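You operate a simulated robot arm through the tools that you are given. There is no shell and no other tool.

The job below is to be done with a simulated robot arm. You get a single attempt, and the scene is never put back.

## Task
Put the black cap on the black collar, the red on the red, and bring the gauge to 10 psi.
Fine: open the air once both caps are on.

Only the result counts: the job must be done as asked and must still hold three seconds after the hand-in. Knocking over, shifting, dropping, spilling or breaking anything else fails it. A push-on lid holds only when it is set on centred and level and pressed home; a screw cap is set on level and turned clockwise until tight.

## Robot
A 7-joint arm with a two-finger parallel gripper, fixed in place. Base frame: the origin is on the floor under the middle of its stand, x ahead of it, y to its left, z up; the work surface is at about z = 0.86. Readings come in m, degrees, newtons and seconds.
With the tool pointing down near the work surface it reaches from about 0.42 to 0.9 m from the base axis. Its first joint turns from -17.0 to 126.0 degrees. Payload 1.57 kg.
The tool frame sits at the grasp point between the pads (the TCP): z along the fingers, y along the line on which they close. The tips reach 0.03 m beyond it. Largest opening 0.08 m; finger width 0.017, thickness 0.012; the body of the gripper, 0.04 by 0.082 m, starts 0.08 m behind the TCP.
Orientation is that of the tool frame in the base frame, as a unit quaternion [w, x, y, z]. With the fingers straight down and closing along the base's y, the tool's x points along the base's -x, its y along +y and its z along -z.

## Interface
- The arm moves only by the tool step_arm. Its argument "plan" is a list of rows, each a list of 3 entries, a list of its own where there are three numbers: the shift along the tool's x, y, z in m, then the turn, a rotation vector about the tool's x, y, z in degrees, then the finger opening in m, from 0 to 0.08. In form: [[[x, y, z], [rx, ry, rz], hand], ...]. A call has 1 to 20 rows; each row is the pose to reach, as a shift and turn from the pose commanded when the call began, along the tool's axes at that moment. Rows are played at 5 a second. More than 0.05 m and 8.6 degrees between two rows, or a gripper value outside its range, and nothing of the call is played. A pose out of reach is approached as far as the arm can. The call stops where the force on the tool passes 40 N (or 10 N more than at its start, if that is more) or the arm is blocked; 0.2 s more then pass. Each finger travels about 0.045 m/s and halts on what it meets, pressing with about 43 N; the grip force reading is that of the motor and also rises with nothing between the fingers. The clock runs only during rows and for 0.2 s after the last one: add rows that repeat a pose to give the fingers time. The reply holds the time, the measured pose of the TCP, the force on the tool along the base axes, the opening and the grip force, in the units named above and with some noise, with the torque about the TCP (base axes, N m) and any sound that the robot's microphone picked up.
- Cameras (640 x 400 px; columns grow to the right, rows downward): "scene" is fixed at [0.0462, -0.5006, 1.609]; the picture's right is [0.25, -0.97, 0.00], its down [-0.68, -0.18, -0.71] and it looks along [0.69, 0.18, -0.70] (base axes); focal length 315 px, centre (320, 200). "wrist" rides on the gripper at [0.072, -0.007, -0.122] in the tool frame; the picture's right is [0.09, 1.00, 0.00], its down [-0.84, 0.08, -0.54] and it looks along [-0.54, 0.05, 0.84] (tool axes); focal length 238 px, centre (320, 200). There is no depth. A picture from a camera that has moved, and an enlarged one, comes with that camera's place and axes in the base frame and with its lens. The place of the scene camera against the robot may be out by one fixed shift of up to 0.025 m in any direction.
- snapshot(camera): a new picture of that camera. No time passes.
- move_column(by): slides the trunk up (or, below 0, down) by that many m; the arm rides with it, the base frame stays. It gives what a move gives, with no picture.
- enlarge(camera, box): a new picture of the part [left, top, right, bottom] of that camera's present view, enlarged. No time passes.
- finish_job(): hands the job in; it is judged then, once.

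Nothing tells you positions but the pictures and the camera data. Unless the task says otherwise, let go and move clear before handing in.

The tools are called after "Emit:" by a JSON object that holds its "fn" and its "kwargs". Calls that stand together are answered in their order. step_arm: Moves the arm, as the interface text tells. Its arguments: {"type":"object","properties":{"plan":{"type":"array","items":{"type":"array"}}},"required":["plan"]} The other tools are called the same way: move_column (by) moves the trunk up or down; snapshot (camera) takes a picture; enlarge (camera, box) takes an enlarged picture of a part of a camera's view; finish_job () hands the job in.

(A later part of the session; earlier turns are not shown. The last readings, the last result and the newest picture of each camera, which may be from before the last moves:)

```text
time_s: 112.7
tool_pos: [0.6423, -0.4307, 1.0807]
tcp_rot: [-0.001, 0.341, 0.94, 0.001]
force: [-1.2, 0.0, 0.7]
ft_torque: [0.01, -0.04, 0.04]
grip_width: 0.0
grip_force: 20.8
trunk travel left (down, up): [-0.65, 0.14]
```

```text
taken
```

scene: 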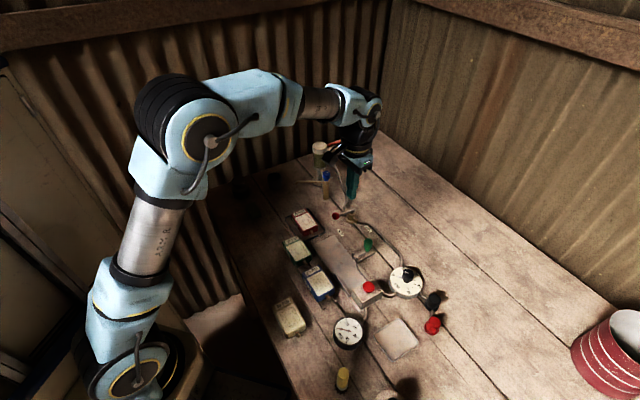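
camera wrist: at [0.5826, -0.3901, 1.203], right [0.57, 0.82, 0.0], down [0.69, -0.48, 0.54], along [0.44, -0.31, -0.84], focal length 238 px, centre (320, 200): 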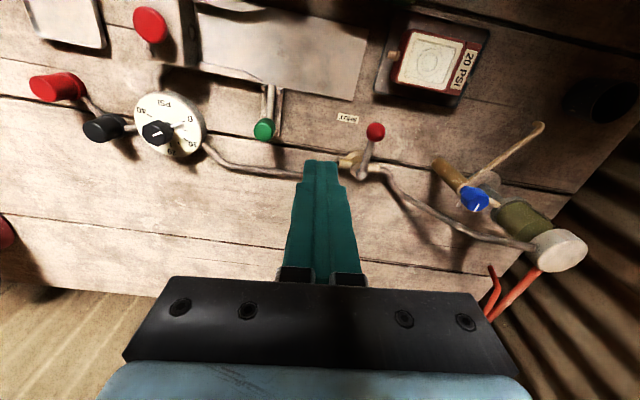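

The valve lever is in view. I will zoom in on it to get its pivot, ball and height.

Emit:
{"fn": "enlarge", "kwargs": {"camera": "wrist", "box": [310, 100, 410, 190]}}

Emit:
{"fn": "enlarge", "kwargs": {"camera": "scene", "box": [320, 196, 384, 236]}}

```text
4.44 times, centred on (360, 145) of wrist
camera zoom: at [0.5826, -0.3901, 1.203], right [0.57, 0.82, 0.0], down [0.69, -0.48, 0.54], along [0.44, -0.31, -0.84], focal length 1059 px, centre (142, 444)
```

zoom: 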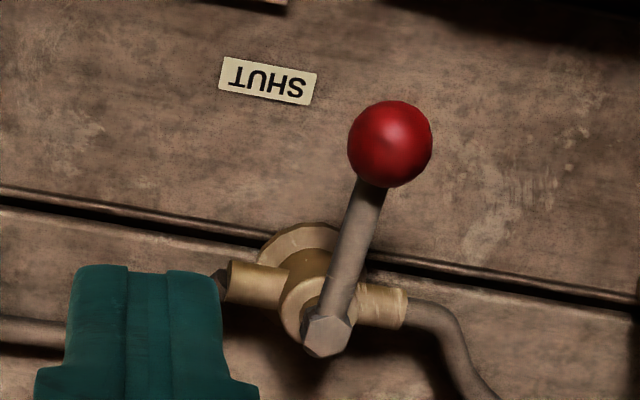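

```text
10.00 times, centred on (352, 216) of scene
camera zoom: at [0.0462, -0.5006, 1.609], right [0.25, -0.97, 0.0], down [-0.68, -0.18, -0.71], along [0.69, 0.18, -0.7], focal length 3148 px, centre (0, 40)
```

zoom: 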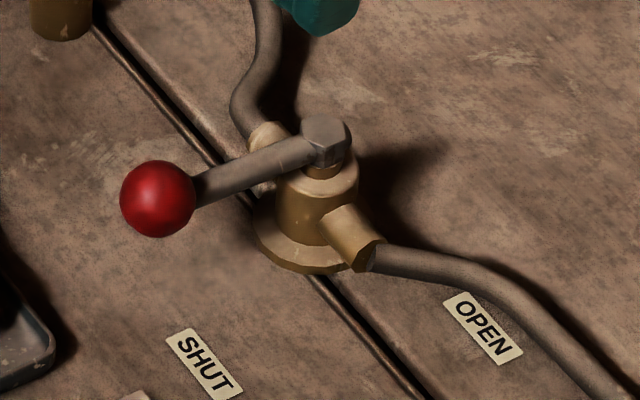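

The lever pivot is at about (0.7405, −0.428) and the red ball at (0.696, −0.384, 0.909), perpendicular to the flow, so it is shut. I will bring the closed fingers to the far side of the lever so I can sweep it toward OPEN.

Emit:
{"fn": "step_arm", "kwargs": {"plan": [[[-0.011, 0.0335, 0.02], [0, 0, 0], 0.0], [[-0.0221, 0.0671, 0.045], [0, 0, 0], 0.0], [[-0.0331, 0.1006, 0.081], [0, 0, 0], 0.0], [[-0.0331, 0.1006, 0.081], [0, 0, 0], 0.0], [[-0.0331, 0.1006, 0.081], [0, 0, 0], 0.0]]}}

Emit:
{"fn": "snapshot", "kwargs": {"camera": "wrist"}}

Emit:
{"fn": "enlarge", "kwargs": {"camera": "scene", "box": [310, 170, 400, 240]}}

```text
refused: row 3 steps farther than a row can; nothing moved
```

```text
taken
camera wrist: at [0.5826, -0.3901, 1.203], right [0.57, 0.82, 0.0], down [0.69, -0.48, 0.54], along [0.44, -0.31, -0.84], focal length 238 px, centre (320, 200)
```

wrist: 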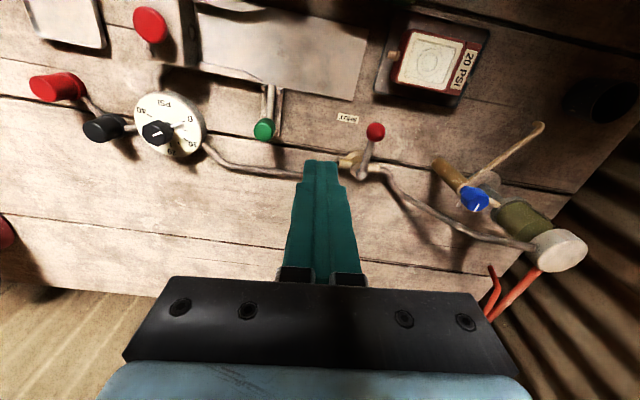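

```text
5.71 times, centred on (355, 205) of scene
camera zoom: at [0.0462, -0.5006, 1.609], right [0.25, -0.97, 0.0], down [-0.68, -0.18, -0.71], along [0.69, 0.18, -0.7], focal length 1799 px, centre (120, 171)
```

zoom: 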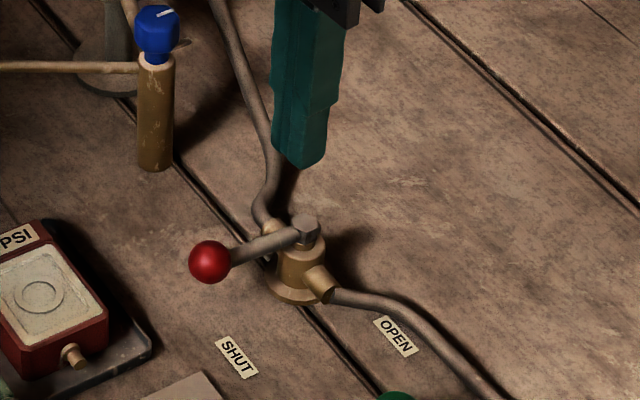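

The call was refused because one row stepped too far; I will repeat it with finer rows.

Emit:
{"fn": "step_arm", "kwargs": {"plan": [[[-0.0083, 0.025, 0.015], [0, 0, 0], 0.0], [[-0.0166, 0.05, 0.035], [0, 0, 0], 0.0], [[-0.0249, 0.0755, 0.058], [0, 0, 0], 0.0], [[-0.0331, 0.1006, 0.081], [0, 0, 0], 0.0], [[-0.0331, 0.1006, 0.081], [0, 0, 0], 0.0], [[-0.0331, 0.1006, 0.081], [0, 0, 0], 0.0]]}}

Emit:
{"fn": "snapshot", "kwargs": {"camera": "wrist"}}

Emit:
{"fn": "enlarge", "kwargs": {"camera": "scene", "box": [310, 170, 400, 240]}}

```text
time_s: 114.1
tool_pos: [0.7306, -0.376, 1.0016]
tcp_rot: [-0.001, 0.342, 0.94, 0.001]
force: [0.1, 0.2, 0.0]
ft_torque: [0.01, 0.01, 0.0]
grip_width: 0.0001
grip_force: 21.1
trunk travel left (down, up): [-0.65, 0.14]
```

```text
taken
camera wrist: at [0.6721, -0.3354, 1.123], right [0.57, 0.82, 0.0], down [0.69, -0.48, 0.54], along [0.44, -0.31, -0.84], focal length 238 px, centre (320, 200)
```

wrist: 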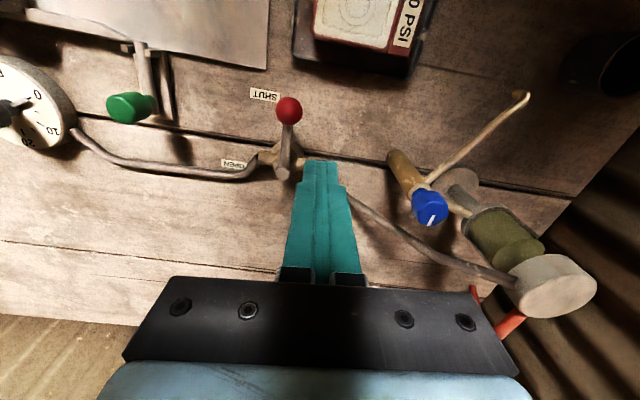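

```text
5.71 times, centred on (355, 205) of scene
camera zoom: at [0.0462, -0.5006, 1.609], right [0.25, -0.97, 0.0], down [-0.68, -0.18, -0.71], along [0.69, 0.18, -0.7], focal length 1799 px, centre (120, 171)
```

zoom: 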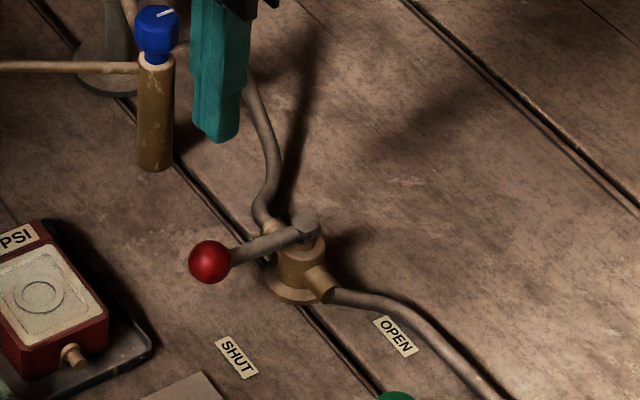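

I will take a zoomed look at the lever from here to refine the geometry before going down beside it.

Emit:
{"fn": "enlarge", "kwargs": {"camera": "wrist", "box": [230, 85, 350, 185]}}

```text
4.00 times, centred on (290, 135) of wrist
camera zoom: at [0.6721, -0.3354, 1.123], right [0.57, 0.82, 0.0], down [0.69, -0.48, 0.54], along [0.44, -0.31, -0.84], focal length 953 px, centre (440, 460)
```

zoom: 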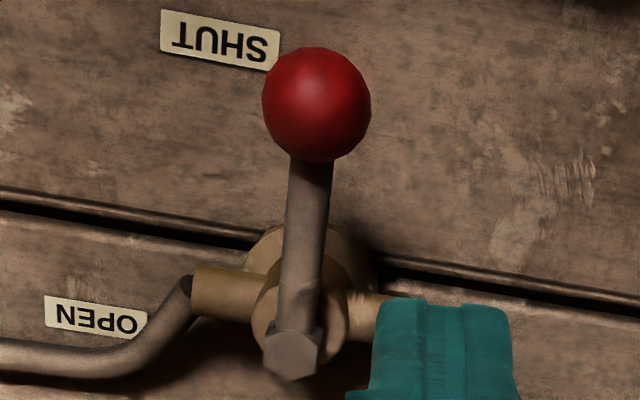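

Geometry confirmed (pivot (0.739, −0.428), ball (0.695, −0.384)). I will lower the closed fingers beside the lever, clear of it.

Emit:
{"fn": "step_arm", "kwargs": {"plan": [[[0.0, 0.0, 0.03], [0, 0, 0], 0.0], [[0.0, 0.0, 0.055], [0, 0, 0], 0.0], [[0.0, 0.0, 0.072], [0, 0, 0], 0.0], [[0.0, 0.0, 0.078], [0, 0, 0], 0.0], [[0.0, 0.0, 0.078], [0, 0, 0], 0.0]]}}

Emit:
{"fn": "enlarge", "kwargs": {"camera": "wrist", "box": [200, 85, 400, 225]}}

Emit:
{"fn": "enlarge", "kwargs": {"camera": "scene", "box": [310, 170, 400, 240]}}

```text
time_s: 115.3
tool_pos: [0.731, -0.3744, 0.923]
tcp_rot: [0.0, 0.341, 0.94, 0.002]
force: [-0.3, -0.2, -0.1]
ft_torque: [-0.01, 0.02, 0.02]
grip_width: 0.0
grip_force: 21.5
trunk travel left (down, up): [-0.65, 0.14]
```

```text
2.86 times, centred on (300, 155) of wrist
camera zoom: at [0.6726, -0.3335, 1.0439], right [0.57, 0.82, 0.0], down [0.69, -0.48, 0.54], along [0.44, -0.31, -0.84], focal length 681 px, centre (377, 329)
```

zoom: 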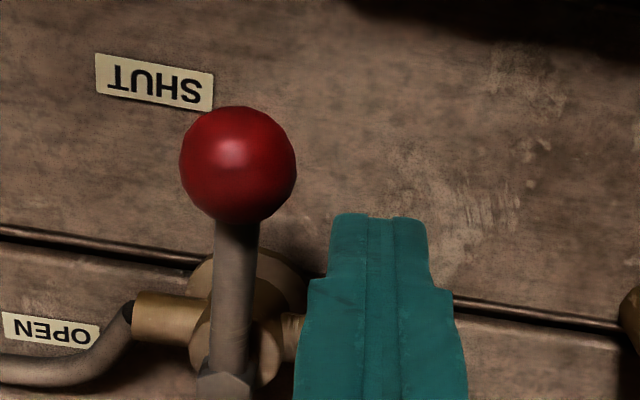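

```text
5.71 times, centred on (355, 205) of scene
camera zoom: at [0.0462, -0.5006, 1.609], right [0.25, -0.97, 0.0], down [-0.68, -0.18, -0.71], along [0.69, 0.18, -0.7], focal length 1799 px, centre (120, 171)
```

zoom: 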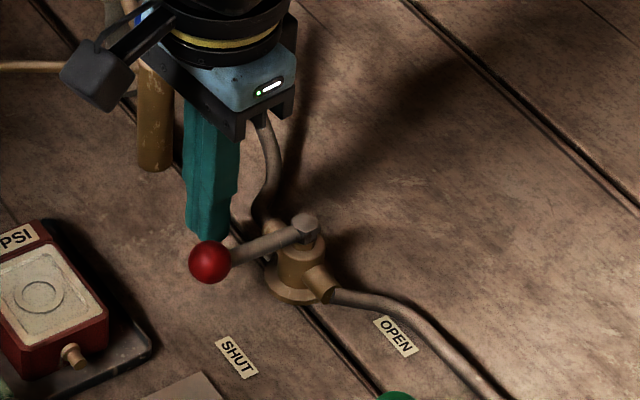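

The fingers stand beside the lever. I will slide out to the ball, lift slightly so the tips stay above the pipes, and sweep the ball around the pivot toward OPEN in small steps.

Emit:
{"fn": "step_arm", "kwargs": {"plan": [[[0.01, 0.0001, -0.008], [0, 0, 0], 0.0], [[0.0192, 0.0002, -0.008], [0, 0, 0], 0.0], [[0.0212, -0.0073, -0.008], [0, 0, 0], 0.0], [[0.0229, -0.0142, -0.008], [0, 0, 0], 0.0], [[0.0242, -0.0187, -0.008], [0, 0, 0], 0.0], [[0.0254, -0.0231, -0.008], [0, 0, 0], 0.0], [[0.0262, -0.0277, -0.008], [0, 0, 0], 0.0], [[0.0267, -0.0323, -0.008], [0, 0, 0], 0.0]]}}

Emit:
{"fn": "enlarge", "kwargs": {"camera": "scene", "box": [310, 170, 400, 240]}}

Emit:
{"fn": "enlarge", "kwargs": {"camera": "wrist", "box": [200, 85, 400, 225]}}

```text
time_s: 117.1
tool_pos: [0.6903, -0.3797, 0.9303]
tcp_rot: [-0.002, 0.342, 0.94, 0.001]
force: [0.2, 1.2, -0.2]
ft_torque: [-0.01, -0.01, -0.01]
grip_width: 0.0
grip_force: 21.0
trunk travel left (down, up): [-0.65, 0.14]
```

```text
5.71 times, centred on (355, 205) of scene
camera zoom: at [0.0462, -0.5006, 1.609], right [0.25, -0.97, 0.0], down [-0.68, -0.18, -0.71], along [0.69, 0.18, -0.7], focal length 1799 px, centre (120, 171)
```

zoom: 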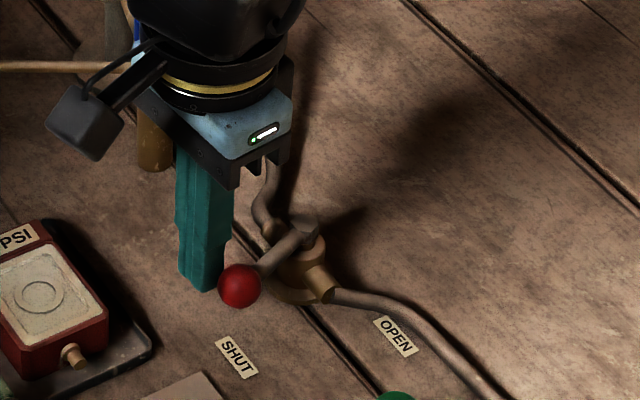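

```text
2.86 times, centred on (300, 155) of wrist
camera zoom: at [0.6309, -0.3389, 1.052], right [0.57, 0.82, 0.0], down [0.69, -0.48, 0.54], along [0.44, -0.31, -0.84], focal length 681 px, centre (377, 329)
```

zoom: 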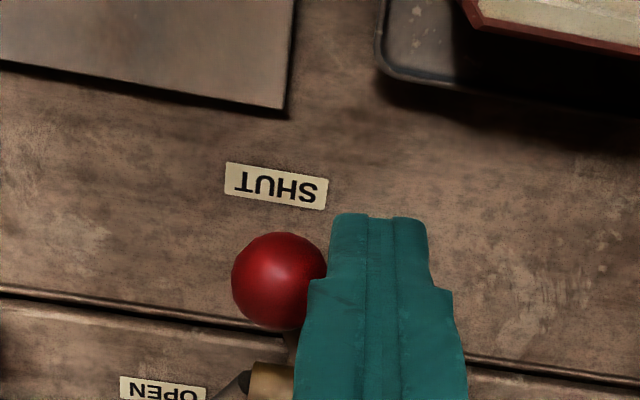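

The lever turns easily with about 1 N. I will continue the sweep toward OPEN.

Emit:
{"fn": "step_arm", "kwargs": {"plan": [[[0.0, -0.0092, 0.0], [0, 0, 0], 0.0], [[-0.0013, -0.0184, 0.0], [0, 0, 0], 0.0], [[-0.0038, -0.0273, 0.0], [0, 0, 0], 0.0], [[-0.0076, -0.0358, 0.0], [0, 0, 0], 0.0], [[-0.0125, -0.0436, 0.0], [0, 0, 0], 0.0], [[-0.0184, -0.0507, 0.0], [0, 0, 0], 0.0], [[-0.0253, -0.0569, 0.0], [0, 0, 0], 0.0]]}}

Emit:
{"fn": "enlarge", "kwargs": {"camera": "scene", "box": [310, 170, 400, 240]}}

Emit:
{"fn": "enlarge", "kwargs": {"camera": "wrist", "box": [200, 85, 400, 225]}}

Emit:
{"fn": "enlarge", "kwargs": {"camera": "scene", "box": [320, 310, 384, 350]}}

```text
time_s: 118.7
tool_pos: [0.6717, -0.4414, 0.9296]
tcp_rot: [-0.001, 0.342, 0.94, 0.001]
force: [0.0, 0.0, -0.3]
ft_torque: [-0.03, -0.05, -0.01]
grip_width: 0.0
grip_force: 21.8
trunk travel left (down, up): [-0.65, 0.14]
```

```text
5.71 times, centred on (355, 205) of scene
camera zoom: at [0.0462, -0.5006, 1.609], right [0.25, -0.97, 0.0], down [-0.68, -0.18, -0.71], along [0.69, 0.18, -0.7], focal length 1799 px, centre (120, 171)
```

zoom: 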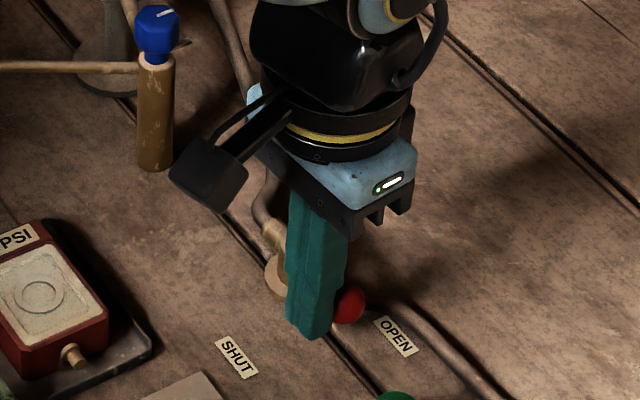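

```text
2.86 times, centred on (300, 155) of wrist
camera zoom: at [0.6125, -0.4007, 1.0521], right [0.57, 0.82, 0.0], down [0.69, -0.48, 0.54], along [0.44, -0.31, -0.84], focal length 681 px, centre (377, 329)
```

zoom: 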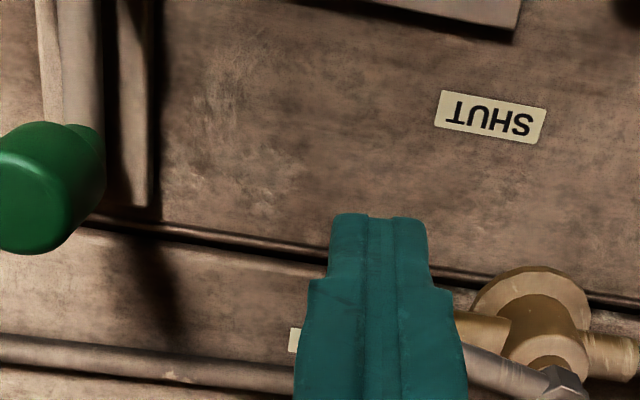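

```text
10.00 times, centred on (352, 330) of scene
camera zoom: at [0.0462, -0.5006, 1.609], right [0.25, -0.97, 0.0], down [-0.68, -0.18, -0.71], along [0.69, 0.18, -0.7], focal length 3148 px, centre (0, -1100)
```

zoom: 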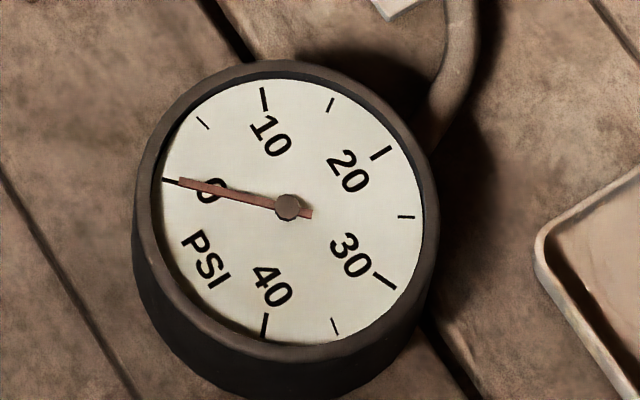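

The lever has swung nearly in line with the pipe. I will push the last few degrees until it meets its stop.

Emit:
{"fn": "step_arm", "kwargs": {"plan": [[[-0.004, -0.0027, 0.0], [0, 0, 0], 0.0], [[-0.0077, -0.0052, 0.0], [0, 0, 0], 0.0], [[-0.0108, -0.0068, 0.0], [0, 0, 0], 0.0], [[-0.0139, -0.0084, 0.0], [0, 0, 0], 0.0], [[-0.0139, -0.0084, 0.0], [0, 0, 0], 0.0]]}}

Emit:
{"fn": "enlarge", "kwargs": {"camera": "wrist", "box": [200, 85, 440, 245]}}

Emit:
{"fn": "enlarge", "kwargs": {"camera": "scene", "box": [310, 170, 400, 240]}}

```text
time_s: 119.9
tool_pos: [0.6777, -0.4571, 0.9294]
tcp_rot: [-0.002, 0.342, 0.94, 0.003]
force: [-0.2, 0.2, 0.7]
ft_torque: [-0.02, 0.01, 0.02]
grip_width: 0.0
grip_force: 21.6
trunk travel left (down, up): [-0.65, 0.14]
```

```text
2.50 times, centred on (320, 165) of wrist
camera zoom: at [0.6191, -0.4152, 1.0516], right [0.57, 0.82, 0.0], down [0.69, -0.48, 0.54], along [0.44, -0.31, -0.84], focal length 596 px, centre (320, 288)
```

zoom: 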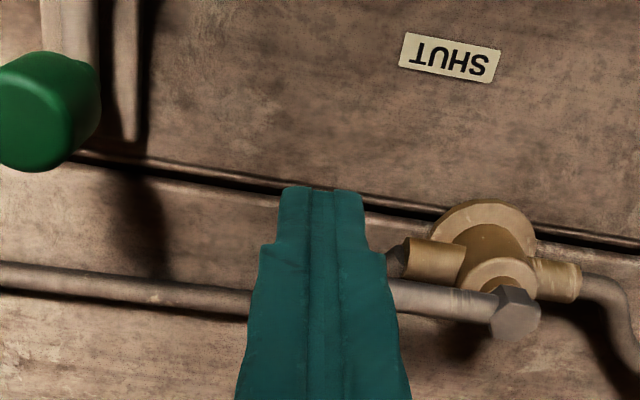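

```text
5.71 times, centred on (355, 205) of scene
camera zoom: at [0.0462, -0.5006, 1.609], right [0.25, -0.97, 0.0], down [-0.68, -0.18, -0.71], along [0.69, 0.18, -0.7], focal length 1799 px, centre (120, 171)
```

zoom: 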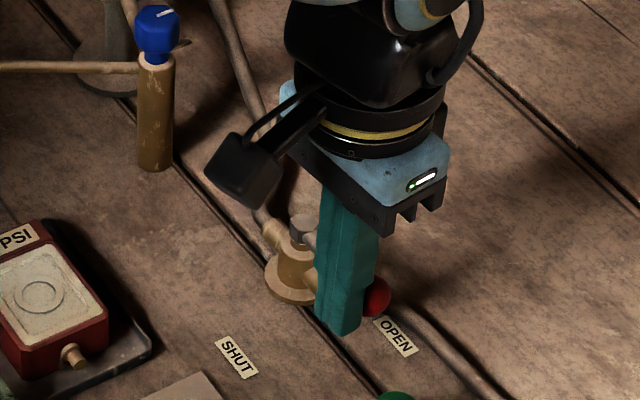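

The lever is now parallel to the pipe. I will push slightly further to feel for the stop.

Emit:
{"fn": "step_arm", "kwargs": {"plan": [[[-0.0033, -0.0013, 0.0], [0, 0, 0], 0.0], [[-0.0065, -0.0025, 0.0], [0, 0, 0], 0.0], [[-0.0065, -0.0025, 0.0], [0, 0, 0], 0.0]]}}

Emit:
{"fn": "enlarge", "kwargs": {"camera": "wrist", "box": [200, 85, 440, 245]}}

Emit:
{"fn": "enlarge", "kwargs": {"camera": "scene", "box": [310, 170, 400, 240]}}

```text
time_s: 120.7
tool_pos: [0.6808, -0.4591, 0.9297]
tcp_rot: [-0.004, 0.34, 0.94, 0.002]
force: [-16.2, 20.1, 1.4]
ft_torque: [0.42, 0.32, 0.04]
grip_width: 0.0001
grip_force: 20.9
trunk travel left (down, up): [-0.65, 0.14]
```

```text
2.50 times, centred on (320, 165) of wrist
camera zoom: at [0.6215, -0.4188, 1.0522], right [0.57, 0.82, 0.0], down [0.69, -0.48, 0.53], along [0.44, -0.3, -0.84], focal length 596 px, centre (320, 288)
```

zoom: 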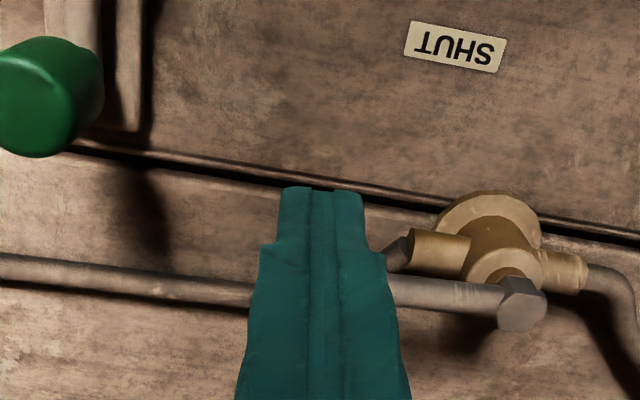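

```text
5.71 times, centred on (355, 205) of scene
camera zoom: at [0.0462, -0.5006, 1.609], right [0.25, -0.97, 0.0], down [-0.68, -0.18, -0.71], along [0.69, 0.18, -0.7], focal length 1799 px, centre (120, 171)
```

zoom: 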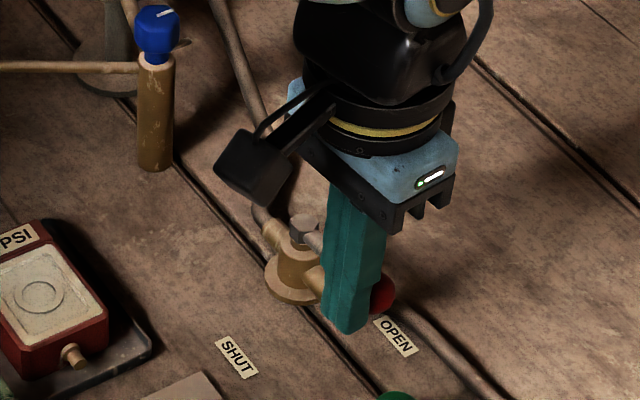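

The lever is against its OPEN stop (26 N). I will back off and rise, then check the gauge, caps and lever.

Emit:
{"fn": "step_arm", "kwargs": {"plan": [[[0.01, 0.003, 0.0], [0, 0, 0], 0.0], [[0.02, 0.006, 0.0], [0, 0, 0], 0.0], [[0.022, 0.006, -0.03], [0, 0, 0], 0.0], [[0.022, 0.006, -0.07], [0, 0, 0], 0.0], [[0.022, 0.006, -0.11], [0, 0, 0], 0.0], [[0.022, 0.006, -0.13], [0, 0, 0], 0.0], [[0.022, 0.006, -0.13], [0, 0, 0], 0.0]]}}

Emit:
{"fn": "snapshot", "kwargs": {"camera": "scene"}}

Emit:
{"fn": "enlarge", "kwargs": {"camera": "scene", "box": [310, 170, 400, 240]}}

Emit:
{"fn": "enlarge", "kwargs": {"camera": "scene", "box": [320, 310, 384, 350]}}

Emit:
{"fn": "enlarge", "kwargs": {"camera": "scene", "box": [380, 260, 460, 340]}}

```text
time_s: 122.3
tool_pos: [0.6671, -0.4468, 1.062]
tcp_rot: [-0.002, 0.342, 0.94, 0.002]
force: [0.3, 0.1, -0.5]
ft_torque: [-0.03, 0.02, 0.01]
grip_width: 0.0001
grip_force: 21.4
trunk travel left (down, up): [-0.65, 0.14]
```

```text
taken
```

scene: 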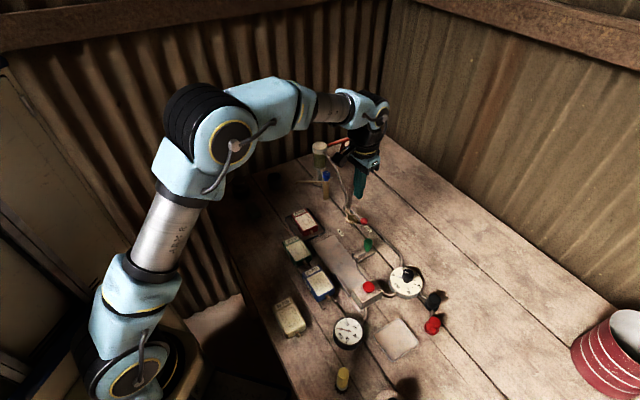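

```text
5.71 times, centred on (355, 205) of scene
camera zoom: at [0.0462, -0.5006, 1.609], right [0.25, -0.97, 0.0], down [-0.68, -0.18, -0.71], along [0.69, 0.18, -0.7], focal length 1799 px, centre (120, 171)
```

zoom: 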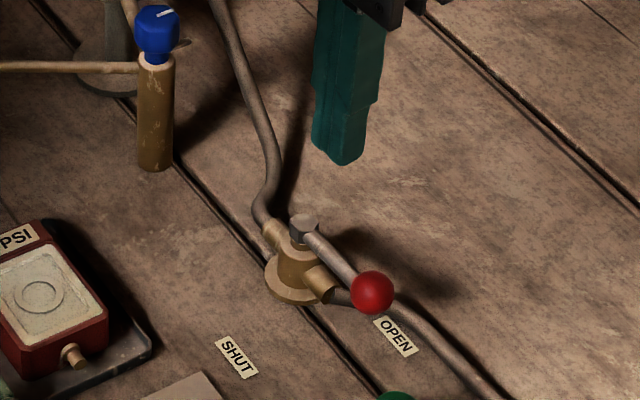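

```text
10.00 times, centred on (352, 330) of scene
camera zoom: at [0.0462, -0.5006, 1.609], right [0.25, -0.97, 0.0], down [-0.68, -0.18, -0.71], along [0.69, 0.18, -0.7], focal length 3148 px, centre (0, -1100)
```

zoom: 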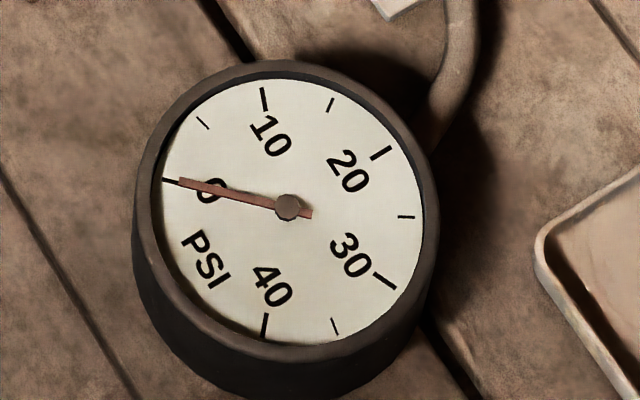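

```text
5.00 times, centred on (420, 300) of scene
camera zoom: at [0.0462, -0.5006, 1.609], right [0.25, -0.97, 0.0], down [-0.68, -0.18, -0.71], along [0.69, 0.18, -0.7], focal length 1574 px, centre (-180, -300)
```

zoom: 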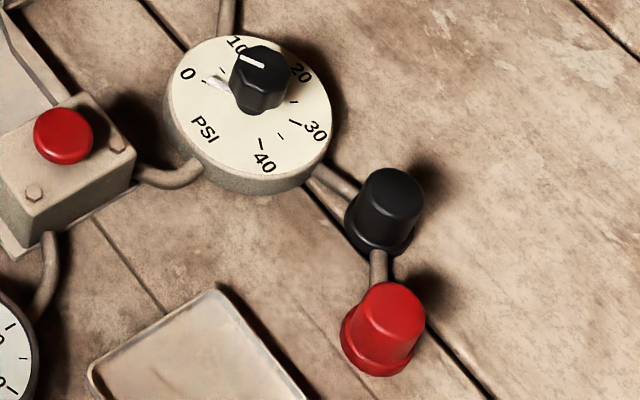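

Air is open, the lever is at OPEN, the gauge still reads 0 and no leak sound is reported. Now I will move above the regulator knob to turn it up to 10.

Emit:
{"fn": "step_arm", "kwargs": {"plan": [[[0.0, -0.035, 0.0], [0, 0, -3], 0.02], [[0.0, -0.07, 0.0], [0, 0, -6], 0.04], [[-0.0001, -0.105, 0.008], [0, 0, -9], 0.05], [[-0.0002, -0.14, 0.02], [0, 0, -12], 0.05], [[-0.0004, -0.175, 0.03], [0, 0, -15], 0.05], [[-0.0006, -0.208, 0.042], [0, 0, -15], 0.05], [[-0.0006, -0.208, 0.042], [0, 0, -15], 0.05], [[-0.0006, -0.208, 0.042], [0, 0, -15], 0.05]]}}

Emit:
{"fn": "snapshot", "kwargs": {"camera": "wrist"}}

Emit:
{"fn": "enlarge", "kwargs": {"camera": "wrist", "box": [250, 80, 390, 200]}}

```text
time_s: 124.1
tool_pos: [0.5353, -0.6027, 1.0168]
tcp_rot: [-0.002, 0.216, 0.976, 0.001]
force: [-0.4, 0.0, -1.4]
ft_torque: [-0.01, -0.03, 0.01]
grip_width: 0.0501
grip_force: 0.1
trunk travel left (down, up): [-0.65, 0.14]
```

```text
taken
camera wrist: at [0.4681, -0.5782, 1.1385], right [0.34, 0.94, 0.0], down [0.79, -0.28, 0.54], along [0.51, -0.18, -0.84], focal length 238 px, centre (320, 200)
```

wrist: 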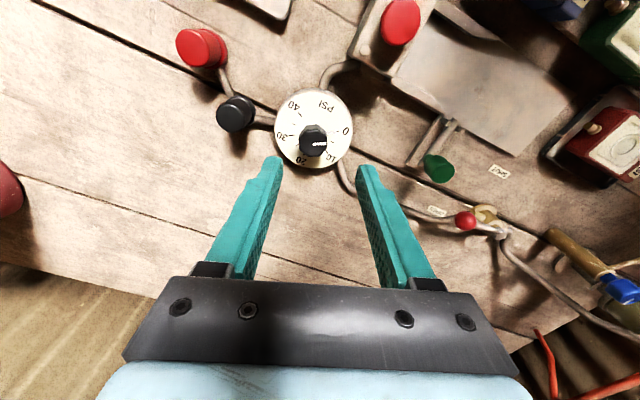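

```text
3.33 times, centred on (320, 140) of wrist
camera zoom: at [0.4681, -0.5782, 1.1385], right [0.34, 0.94, 0.0], down [0.79, -0.28, 0.54], along [0.51, -0.18, -0.84], focal length 794 px, centre (320, 400)
```

zoom: 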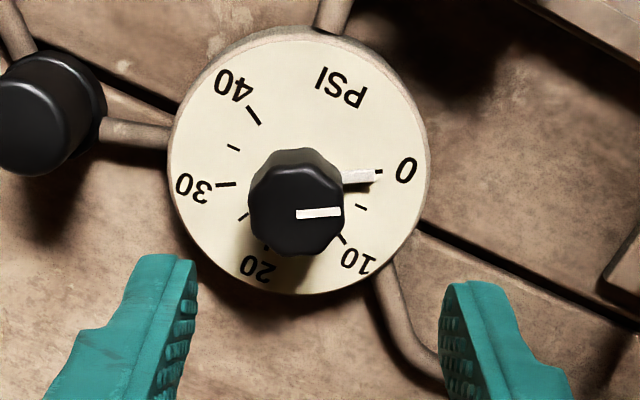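

The knob axis is at about (0.535, −0.608) with its top near z = 0.93. I will centre over it, go down around it and check the alignment before closing.

Emit:
{"fn": "step_arm", "kwargs": {"plan": [[[-0.001, -0.0058, 0.0], [0, 0, 0], 0.05], [[-0.001, -0.0058, 0.03], [0, 0, 0], 0.05], [[-0.001, -0.0058, 0.05], [0, 0, 0], 0.05], [[-0.001, -0.0058, 0.05], [0, 0, 0], 0.05]]}}

Emit:
{"fn": "enlarge", "kwargs": {"camera": "wrist", "box": [240, 90, 400, 230]}}

Emit:
{"fn": "enlarge", "kwargs": {"camera": "scene", "box": [370, 240, 450, 290]}}

```text
time_s: 125.1
tool_pos: [0.5358, -0.6045, 0.9686]
tcp_rot: [-0.002, 0.216, 0.976, 0.001]
force: [1.1, -0.7, 1.3]
ft_torque: [-0.03, 0.01, -0.01]
grip_width: 0.0502
grip_force: 0.1
trunk travel left (down, up): [-0.65, 0.14]
```

```text
2.86 times, centred on (320, 160) of wrist
camera zoom: at [0.468, -0.5803, 1.0905], right [0.34, 0.94, 0.0], down [0.79, -0.29, 0.54], along [0.51, -0.18, -0.84], focal length 681 px, centre (320, 314)
```

zoom: 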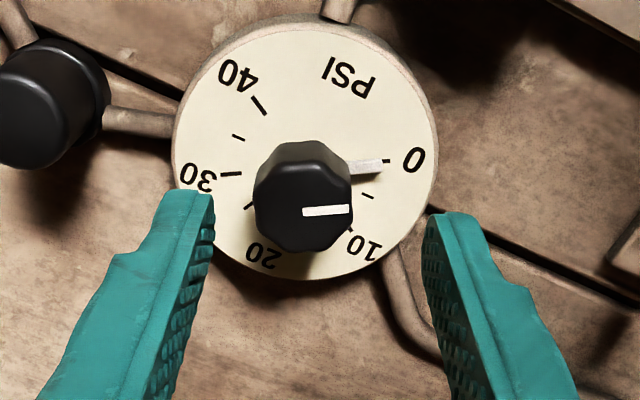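

```text
8.00 times, centred on (410, 265) of scene
camera zoom: at [0.0462, -0.5006, 1.609], right [0.25, -0.97, 0.0], down [-0.68, -0.18, -0.71], along [0.69, 0.18, -0.7], focal length 2519 px, centre (-400, -320)
```

zoom: 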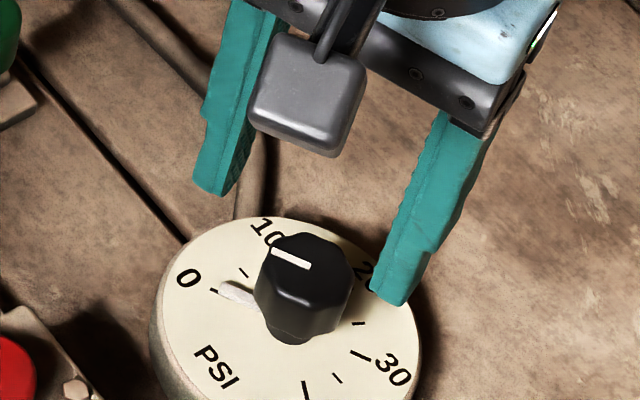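

The knob is about 5 mm to one side of the finger midline. I will shift accordingly and lower to gripping height.

Emit:
{"fn": "step_arm", "kwargs": {"plan": [[[0.0014, -0.0049, 0.0], [0, 0, 0], 0.05], [[0.0014, -0.0049, 0.0], [0, 0, 0], 0.05], [[0.0014, -0.0049, 0.01], [0, 0, 0], 0.05], [[0.0014, -0.0049, 0.02], [0, 0, 0], 0.05], [[0.0014, -0.0049, 0.025], [0, 0, 0], 0.05], [[0.0014, -0.0049, 0.025], [0, 0, 0], 0.05]]}}

Emit:
{"fn": "enlarge", "kwargs": {"camera": "wrist", "box": [240, 90, 400, 230]}}

Emit:
{"fn": "enlarge", "kwargs": {"camera": "scene", "box": [370, 240, 450, 290]}}

```text
time_s: 126.5
tool_pos: [0.5297, -0.6116, 0.9442]
tcp_rot: [-0.001, 0.216, 0.976, 0.001]
force: [-0.7, 0.5, -0.9]
ft_torque: [0.0, -0.03, -0.01]
grip_width: 0.0502
grip_force: 0.0
trunk travel left (down, up): [-0.65, 0.14]
```

```text
2.86 times, centred on (320, 160) of wrist
camera zoom: at [0.462, -0.5874, 1.0658], right [0.34, 0.94, 0.0], down [0.79, -0.28, 0.54], along [0.51, -0.18, -0.84], focal length 681 px, centre (320, 314)
```

zoom: 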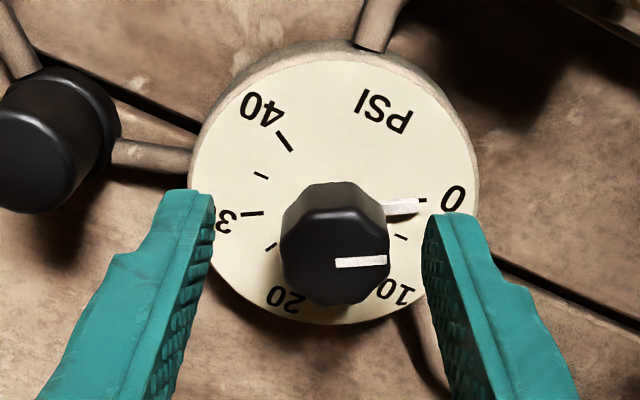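

```text
8.00 times, centred on (410, 265) of scene
camera zoom: at [0.0462, -0.5006, 1.609], right [0.25, -0.97, 0.0], down [-0.68, -0.18, -0.71], along [0.69, 0.18, -0.7], focal length 2519 px, centre (-400, -320)
```

zoom: 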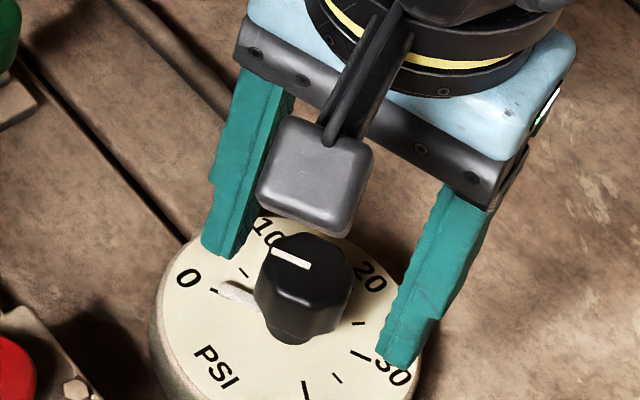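

I overshot by about 3 mm; correcting and lowering the final centimetre around the knob.

Emit:
{"fn": "step_arm", "kwargs": {"plan": [[[0.0006, 0.0025, 0.0], [0, 0, 0], 0.05], [[0.0006, 0.0025, 0.005], [0, 0, 0], 0.05], [[0.0006, 0.0025, 0.01], [0, 0, 0], 0.05], [[0.0006, 0.0025, 0.013], [0, 0, 0], 0.05], [[0.0006, 0.0025, 0.013], [0, 0, 0], 0.05]]}}

Emit:
{"fn": "enlarge", "kwargs": {"camera": "wrist", "box": [240, 90, 400, 230]}}

Emit:
{"fn": "enlarge", "kwargs": {"camera": "scene", "box": [370, 240, 450, 290]}}

```text
time_s: 127.7
tool_pos: [0.5305, -0.6092, 0.9299]
tcp_rot: [-0.001, 0.217, 0.976, 0.001]
force: [0.3, -0.4, 0.5]
ft_torque: [-0.02, 0.01, -0.03]
grip_width: 0.0501
grip_force: 0.0
trunk travel left (down, up): [-0.65, 0.14]
```

```text
2.86 times, centred on (320, 160) of wrist
camera zoom: at [0.463, -0.5861, 1.0515], right [0.34, 0.94, 0.0], down [0.79, -0.29, 0.54], along [0.51, -0.18, -0.84], focal length 681 px, centre (320, 314)
```

zoom: 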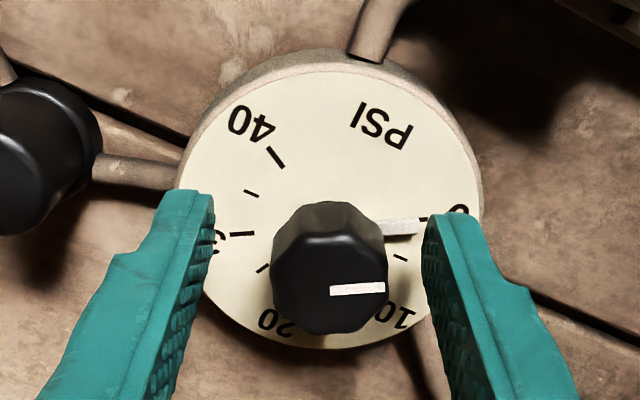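

```text
8.00 times, centred on (410, 265) of scene
camera zoom: at [0.0462, -0.5006, 1.609], right [0.25, -0.97, 0.0], down [-0.68, -0.18, -0.71], along [0.69, 0.18, -0.7], focal length 2519 px, centre (-400, -320)
```

zoom: 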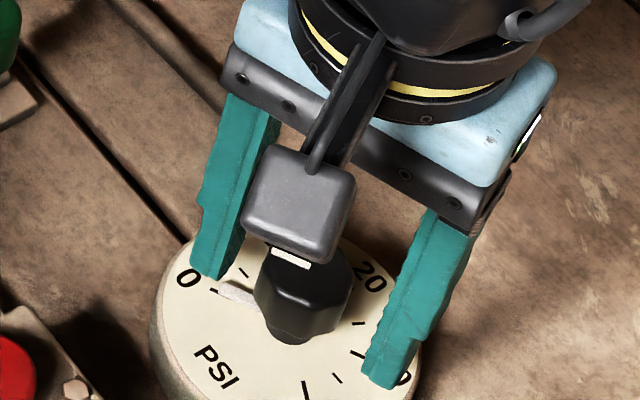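

Nearly centred; a 2 mm trim, then I close on the knob.

Emit:
{"fn": "step_arm", "kwargs": {"plan": [[[0.0011, 0.0018, 0.0], [0, 0, 0], 0.05], [[0.0011, 0.0018, 0.0], [0, 0, 0], 0.05], [[0.0011, 0.0018, 0.0], [0, 0, 0], 0.038], [[0.0011, 0.0018, 0.0], [0, 0, 0], 0.028], [[0.0011, 0.0018, 0.0], [0, 0, 0], 0.02], [[0.0011, 0.0018, 0.0], [0, 0, 0], 0.02]]}}

Emit:
{"fn": "enlarge", "kwargs": {"camera": "wrist", "box": [240, 90, 400, 230]}}

Emit:
{"fn": "enlarge", "kwargs": {"camera": "scene", "box": [320, 310, 384, 350]}}

```text
time_s: 129.1
tool_pos: [0.5316, -0.6065, 0.9306]
tcp_rot: [-0.001, 0.215, 0.977, 0.003]
force: [5.2, 15.0, 0.3]
ft_torque: [0.54, 0.14, 0.16]
grip_width: 0.0289
grip_force: 27.3
trunk travel left (down, up): [-0.65, 0.14]
```

```text
2.86 times, centred on (320, 160) of wrist
camera zoom: at [0.4638, -0.583, 1.0519], right [0.34, 0.94, 0.0], down [0.79, -0.28, 0.54], along [0.51, -0.18, -0.84], focal length 681 px, centre (320, 314)
```

zoom: 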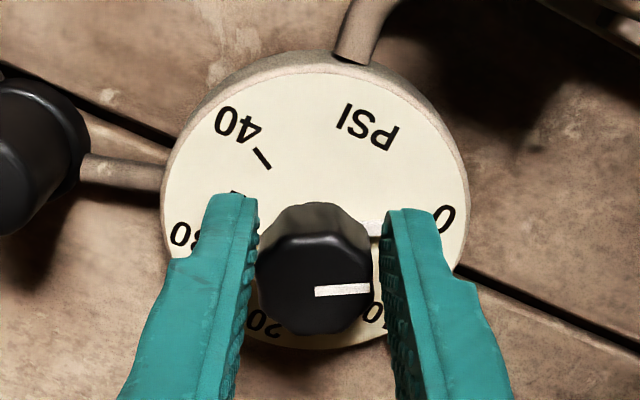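

```text
10.00 times, centred on (352, 330) of scene
camera zoom: at [0.0462, -0.5006, 1.609], right [0.25, -0.97, 0.0], down [-0.68, -0.18, -0.71], along [0.69, 0.18, -0.7], focal length 3148 px, centre (0, -1100)
```

zoom: 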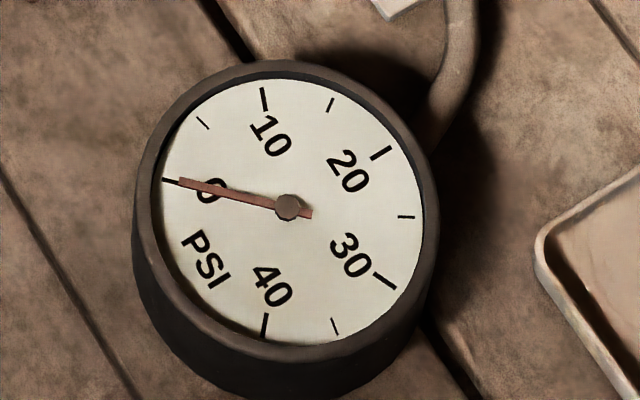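

There is a 16 N sideways load, so only one finger is bearing. I will look closer before continuing.

Emit:
{"fn": "enlarge", "kwargs": {"camera": "wrist", "box": [290, 130, 350, 190]}}

Emit:
{"fn": "enlarge", "kwargs": {"camera": "scene", "box": [380, 245, 444, 285]}}

```text
6.67 times, centred on (320, 160) of wrist
camera zoom: at [0.4638, -0.583, 1.0519], right [0.34, 0.94, 0.0], down [0.79, -0.28, 0.54], along [0.51, -0.18, -0.84], focal length 1589 px, centre (320, 467)
```

zoom: 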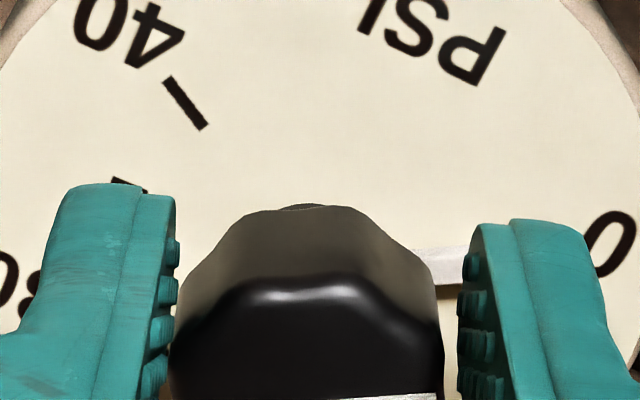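

```text
10.00 times, centred on (412, 265) of scene
camera zoom: at [0.0462, -0.5006, 1.609], right [0.25, -0.97, 0.0], down [-0.68, -0.18, -0.71], along [0.69, 0.18, -0.7], focal length 3148 px, centre (-600, -450)
```

zoom: 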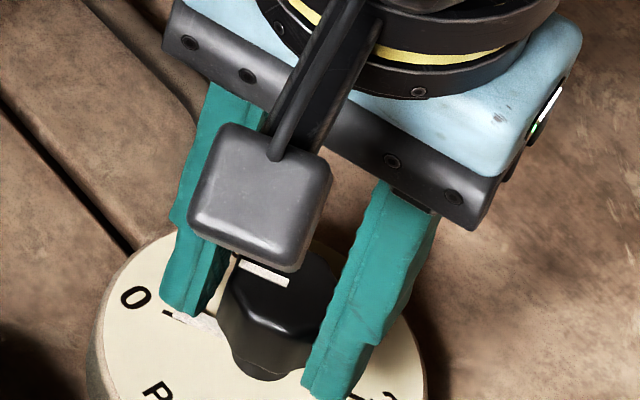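

One fingertip is pressing on the white pointer rather than the knob. I will open, rise 10 mm so the tips pass above the pointer, recentre and close again.

Emit:
{"fn": "step_arm", "kwargs": {"plan": [[[0.0, 0.0, 0.0], [0, 0, 0], 0.035], [[0.0, 0.0, 0.0], [0, 0, 0], 0.045], [[0.0, 0.0, -0.005], [0, 0, 0], 0.045], [[0.0, 0.0, -0.01], [0, 0, 0], 0.045], [[0.0, 0.0, -0.01], [0, 0, 0], 0.045]]}}

Emit:
{"fn": "enlarge", "kwargs": {"camera": "wrist", "box": [240, 90, 400, 230]}}

Emit:
{"fn": "enlarge", "kwargs": {"camera": "scene", "box": [320, 310, 384, 350]}}

```text
time_s: 130.3
tool_pos: [0.5294, -0.6114, 0.9393]
tcp_rot: [-0.002, 0.216, 0.976, 0.002]
force: [0.0, 0.1, -0.2]
ft_torque: [-0.01, 0.01, -0.01]
grip_width: 0.045
grip_force: 0.1
trunk travel left (down, up): [-0.65, 0.14]
```

```text
2.86 times, centred on (320, 160) of wrist
camera zoom: at [0.4619, -0.585, 1.0615], right [0.34, 0.94, 0.0], down [0.79, -0.29, 0.54], along [0.51, -0.18, -0.84], focal length 681 px, centre (320, 314)
```

zoom: 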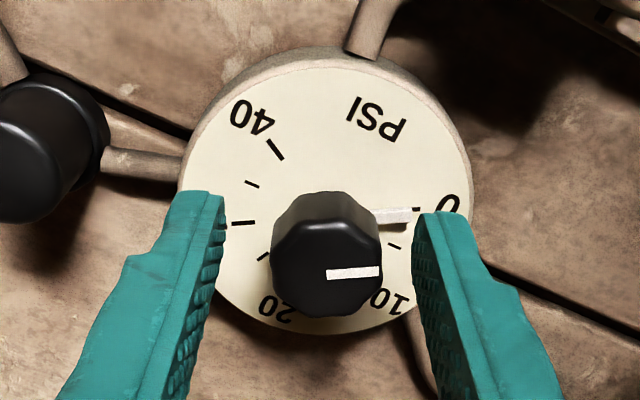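

```text
10.00 times, centred on (352, 330) of scene
camera zoom: at [0.0462, -0.5006, 1.609], right [0.25, -0.97, 0.0], down [-0.68, -0.18, -0.71], along [0.69, 0.18, -0.7], focal length 3148 px, centre (0, -1100)
```

zoom: 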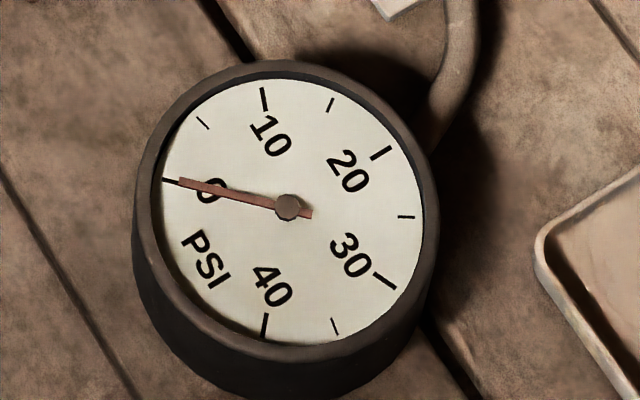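

Pointer is clear now. A small 1.3 mm trim and close on the knob.

Emit:
{"fn": "step_arm", "kwargs": {"plan": [[[0.0004, 0.0013, 0.0], [0, 0, 0], 0.045], [[0.0004, 0.0013, 0.0], [0, 0, 0], 0.036], [[0.0004, 0.0013, 0.0], [0, 0, 0], 0.028], [[0.0004, 0.0013, 0.0], [0, 0, 0], 0.02], [[0.0004, 0.0013, 0.0], [0, 0, 0], 0.015]]}}

Emit:
{"fn": "enlarge", "kwargs": {"camera": "wrist", "box": [240, 90, 400, 230]}}

Emit:
{"fn": "enlarge", "kwargs": {"camera": "scene", "box": [320, 310, 384, 350]}}

```text
time_s: 131.5
tool_pos: [0.5303, -0.6063, 0.9393]
tcp_rot: [-0.002, 0.216, 0.976, 0.002]
force: [-0.4, 6.5, 0.1]
ft_torque: [0.14, -0.13, 0.09]
grip_width: 0.0285
grip_force: 29.6
trunk travel left (down, up): [-0.65, 0.14]
```

```text
2.86 times, centred on (320, 160) of wrist
camera zoom: at [0.4626, -0.5824, 1.061], right [0.34, 0.94, 0.0], down [0.79, -0.29, 0.54], along [0.51, -0.18, -0.84], focal length 681 px, centre (320, 314)
```

zoom: 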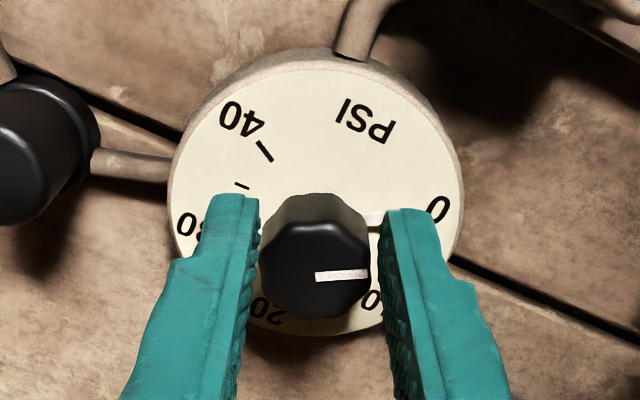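

```text
10.00 times, centred on (352, 330) of scene
camera zoom: at [0.0462, -0.5006, 1.609], right [0.25, -0.97, 0.0], down [-0.68, -0.18, -0.71], along [0.69, 0.18, -0.7], focal length 3148 px, centre (0, -1100)
```

zoom: 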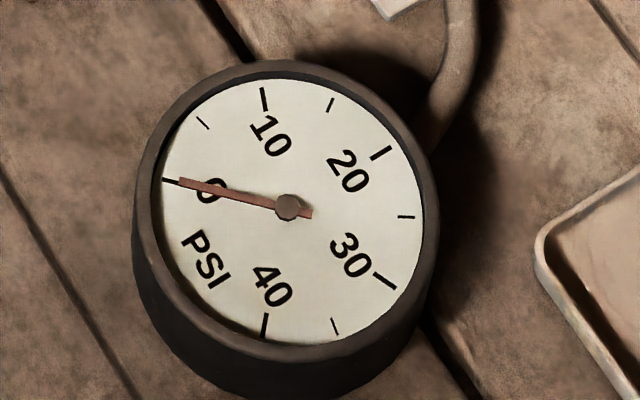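

Re-deriving from the dial face (z ≈ 0.8735), the knob axis is at (0.5376, −0.6104) with its top at about 0.921, so I was holding only its near edge. I will open, shift about 8 mm outward, lower slightly and look.

Emit:
{"fn": "step_arm", "kwargs": {"plan": [[[0.0, 0.0, 0.0], [0, 0, 0], 0.035], [[0.0, 0.0, -0.008], [0, 0, 0], 0.045], [[-0.004, -0.0003, -0.015], [0, 0, 0], 0.045], [[-0.0078, -0.0006, -0.015], [0, 0, 0], 0.045], [[-0.0078, -0.0006, 0.0], [0, 0, 0], 0.045], [[-0.0078, -0.0006, 0.006], [0, 0, 0], 0.045], [[-0.0078, -0.0006, 0.006], [0, 0, 0], 0.045]]}}

Emit:
{"fn": "enlarge", "kwargs": {"camera": "wrist", "box": [240, 90, 400, 230]}}

Emit:
{"fn": "enlarge", "kwargs": {"camera": "scene", "box": [370, 240, 450, 290]}}

```text
time_s: 133.1
tool_pos: [0.5362, -0.6118, 0.9333]
tcp_rot: [-0.002, 0.216, 0.976, 0.002]
force: [1.2, -0.4, 0.6]
ft_torque: [0.01, 0.0, 0.0]
grip_width: 0.045
grip_force: 0.0
trunk travel left (down, up): [-0.65, 0.14]
```

```text
2.86 times, centred on (320, 160) of wrist
camera zoom: at [0.4687, -0.5869, 1.055], right [0.34, 0.94, 0.0], down [0.79, -0.29, 0.54], along [0.51, -0.18, -0.84], focal length 681 px, centre (320, 314)
```

zoom: 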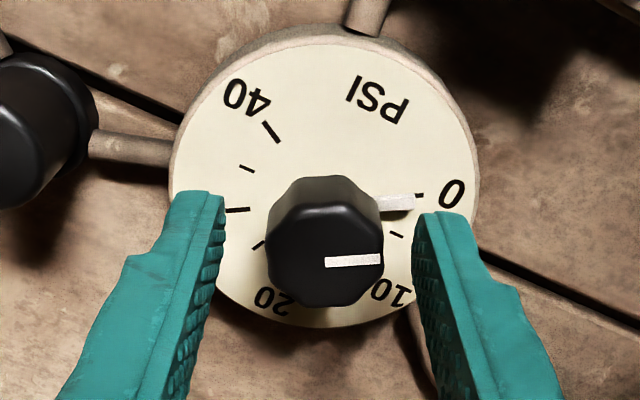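

```text
8.00 times, centred on (410, 265) of scene
camera zoom: at [0.0462, -0.5006, 1.609], right [0.25, -0.97, 0.0], down [-0.68, -0.18, -0.71], along [0.69, 0.18, -0.7], focal length 2519 px, centre (-400, -320)
```

zoom: 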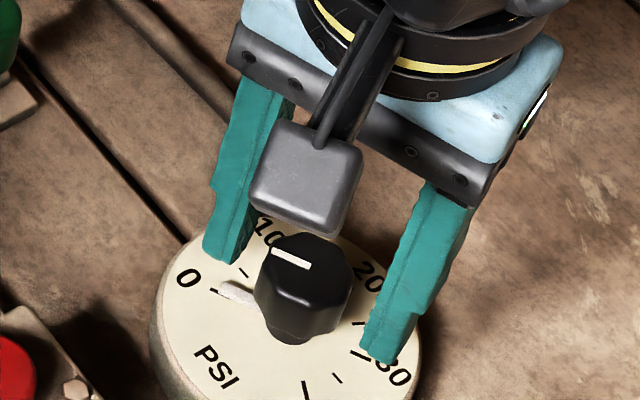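

Now the knob is properly between the pads. I will trim 1 mm and close.

Emit:
{"fn": "step_arm", "kwargs": {"plan": [[[-0.0004, 0.001, 0.0], [0, 0, 0], 0.045], [[-0.0004, 0.001, 0.0], [0, 0, 0], 0.036], [[-0.0004, 0.001, 0.0], [0, 0, 0], 0.028], [[-0.0004, 0.001, 0.0], [0, 0, 0], 0.02], [[-0.0004, 0.001, 0.0], [0, 0, 0], 0.015]]}}

Emit:
{"fn": "enlarge", "kwargs": {"camera": "wrist", "box": [240, 90, 400, 230]}}

Emit:
{"fn": "enlarge", "kwargs": {"camera": "scene", "box": [320, 310, 384, 350]}}

```text
time_s: 134.3
tool_pos: [0.5371, -0.6104, 0.9343]
tcp_rot: [-0.001, 0.216, 0.976, 0.003]
force: [0.7, 4.2, 0.5]
ft_torque: [0.01, 0.08, 0.02]
grip_width: 0.0294
grip_force: 32.8
trunk travel left (down, up): [-0.65, 0.14]
```

```text
2.86 times, centred on (320, 160) of wrist
camera zoom: at [0.4699, -0.5857, 1.0558], right [0.34, 0.94, 0.0], down [0.79, -0.29, 0.54], along [0.51, -0.18, -0.84], focal length 681 px, centre (320, 314)
```

zoom: 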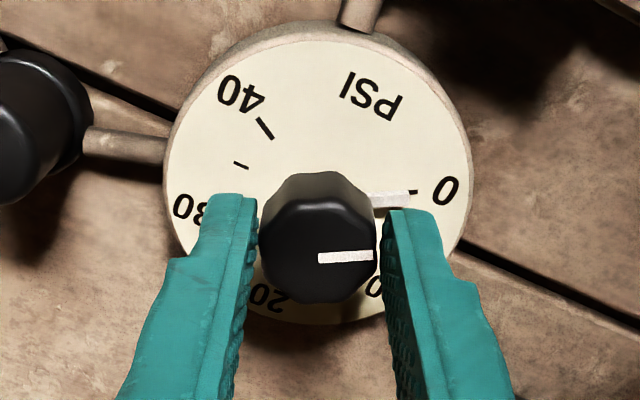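

```text
10.00 times, centred on (352, 330) of scene
camera zoom: at [0.0462, -0.5006, 1.609], right [0.25, -0.97, 0.0], down [-0.68, -0.18, -0.71], along [0.69, 0.18, -0.7], focal length 3148 px, centre (0, -1100)
```

zoom: 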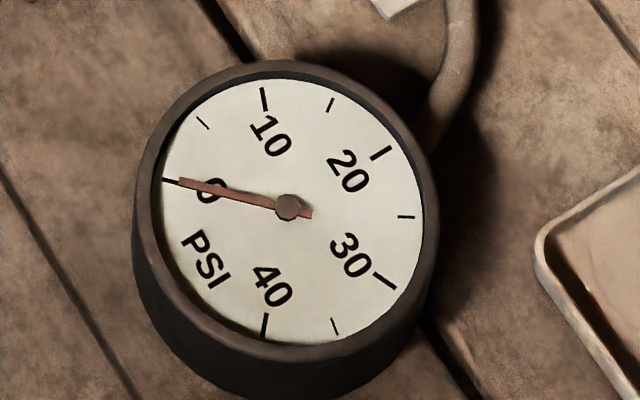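

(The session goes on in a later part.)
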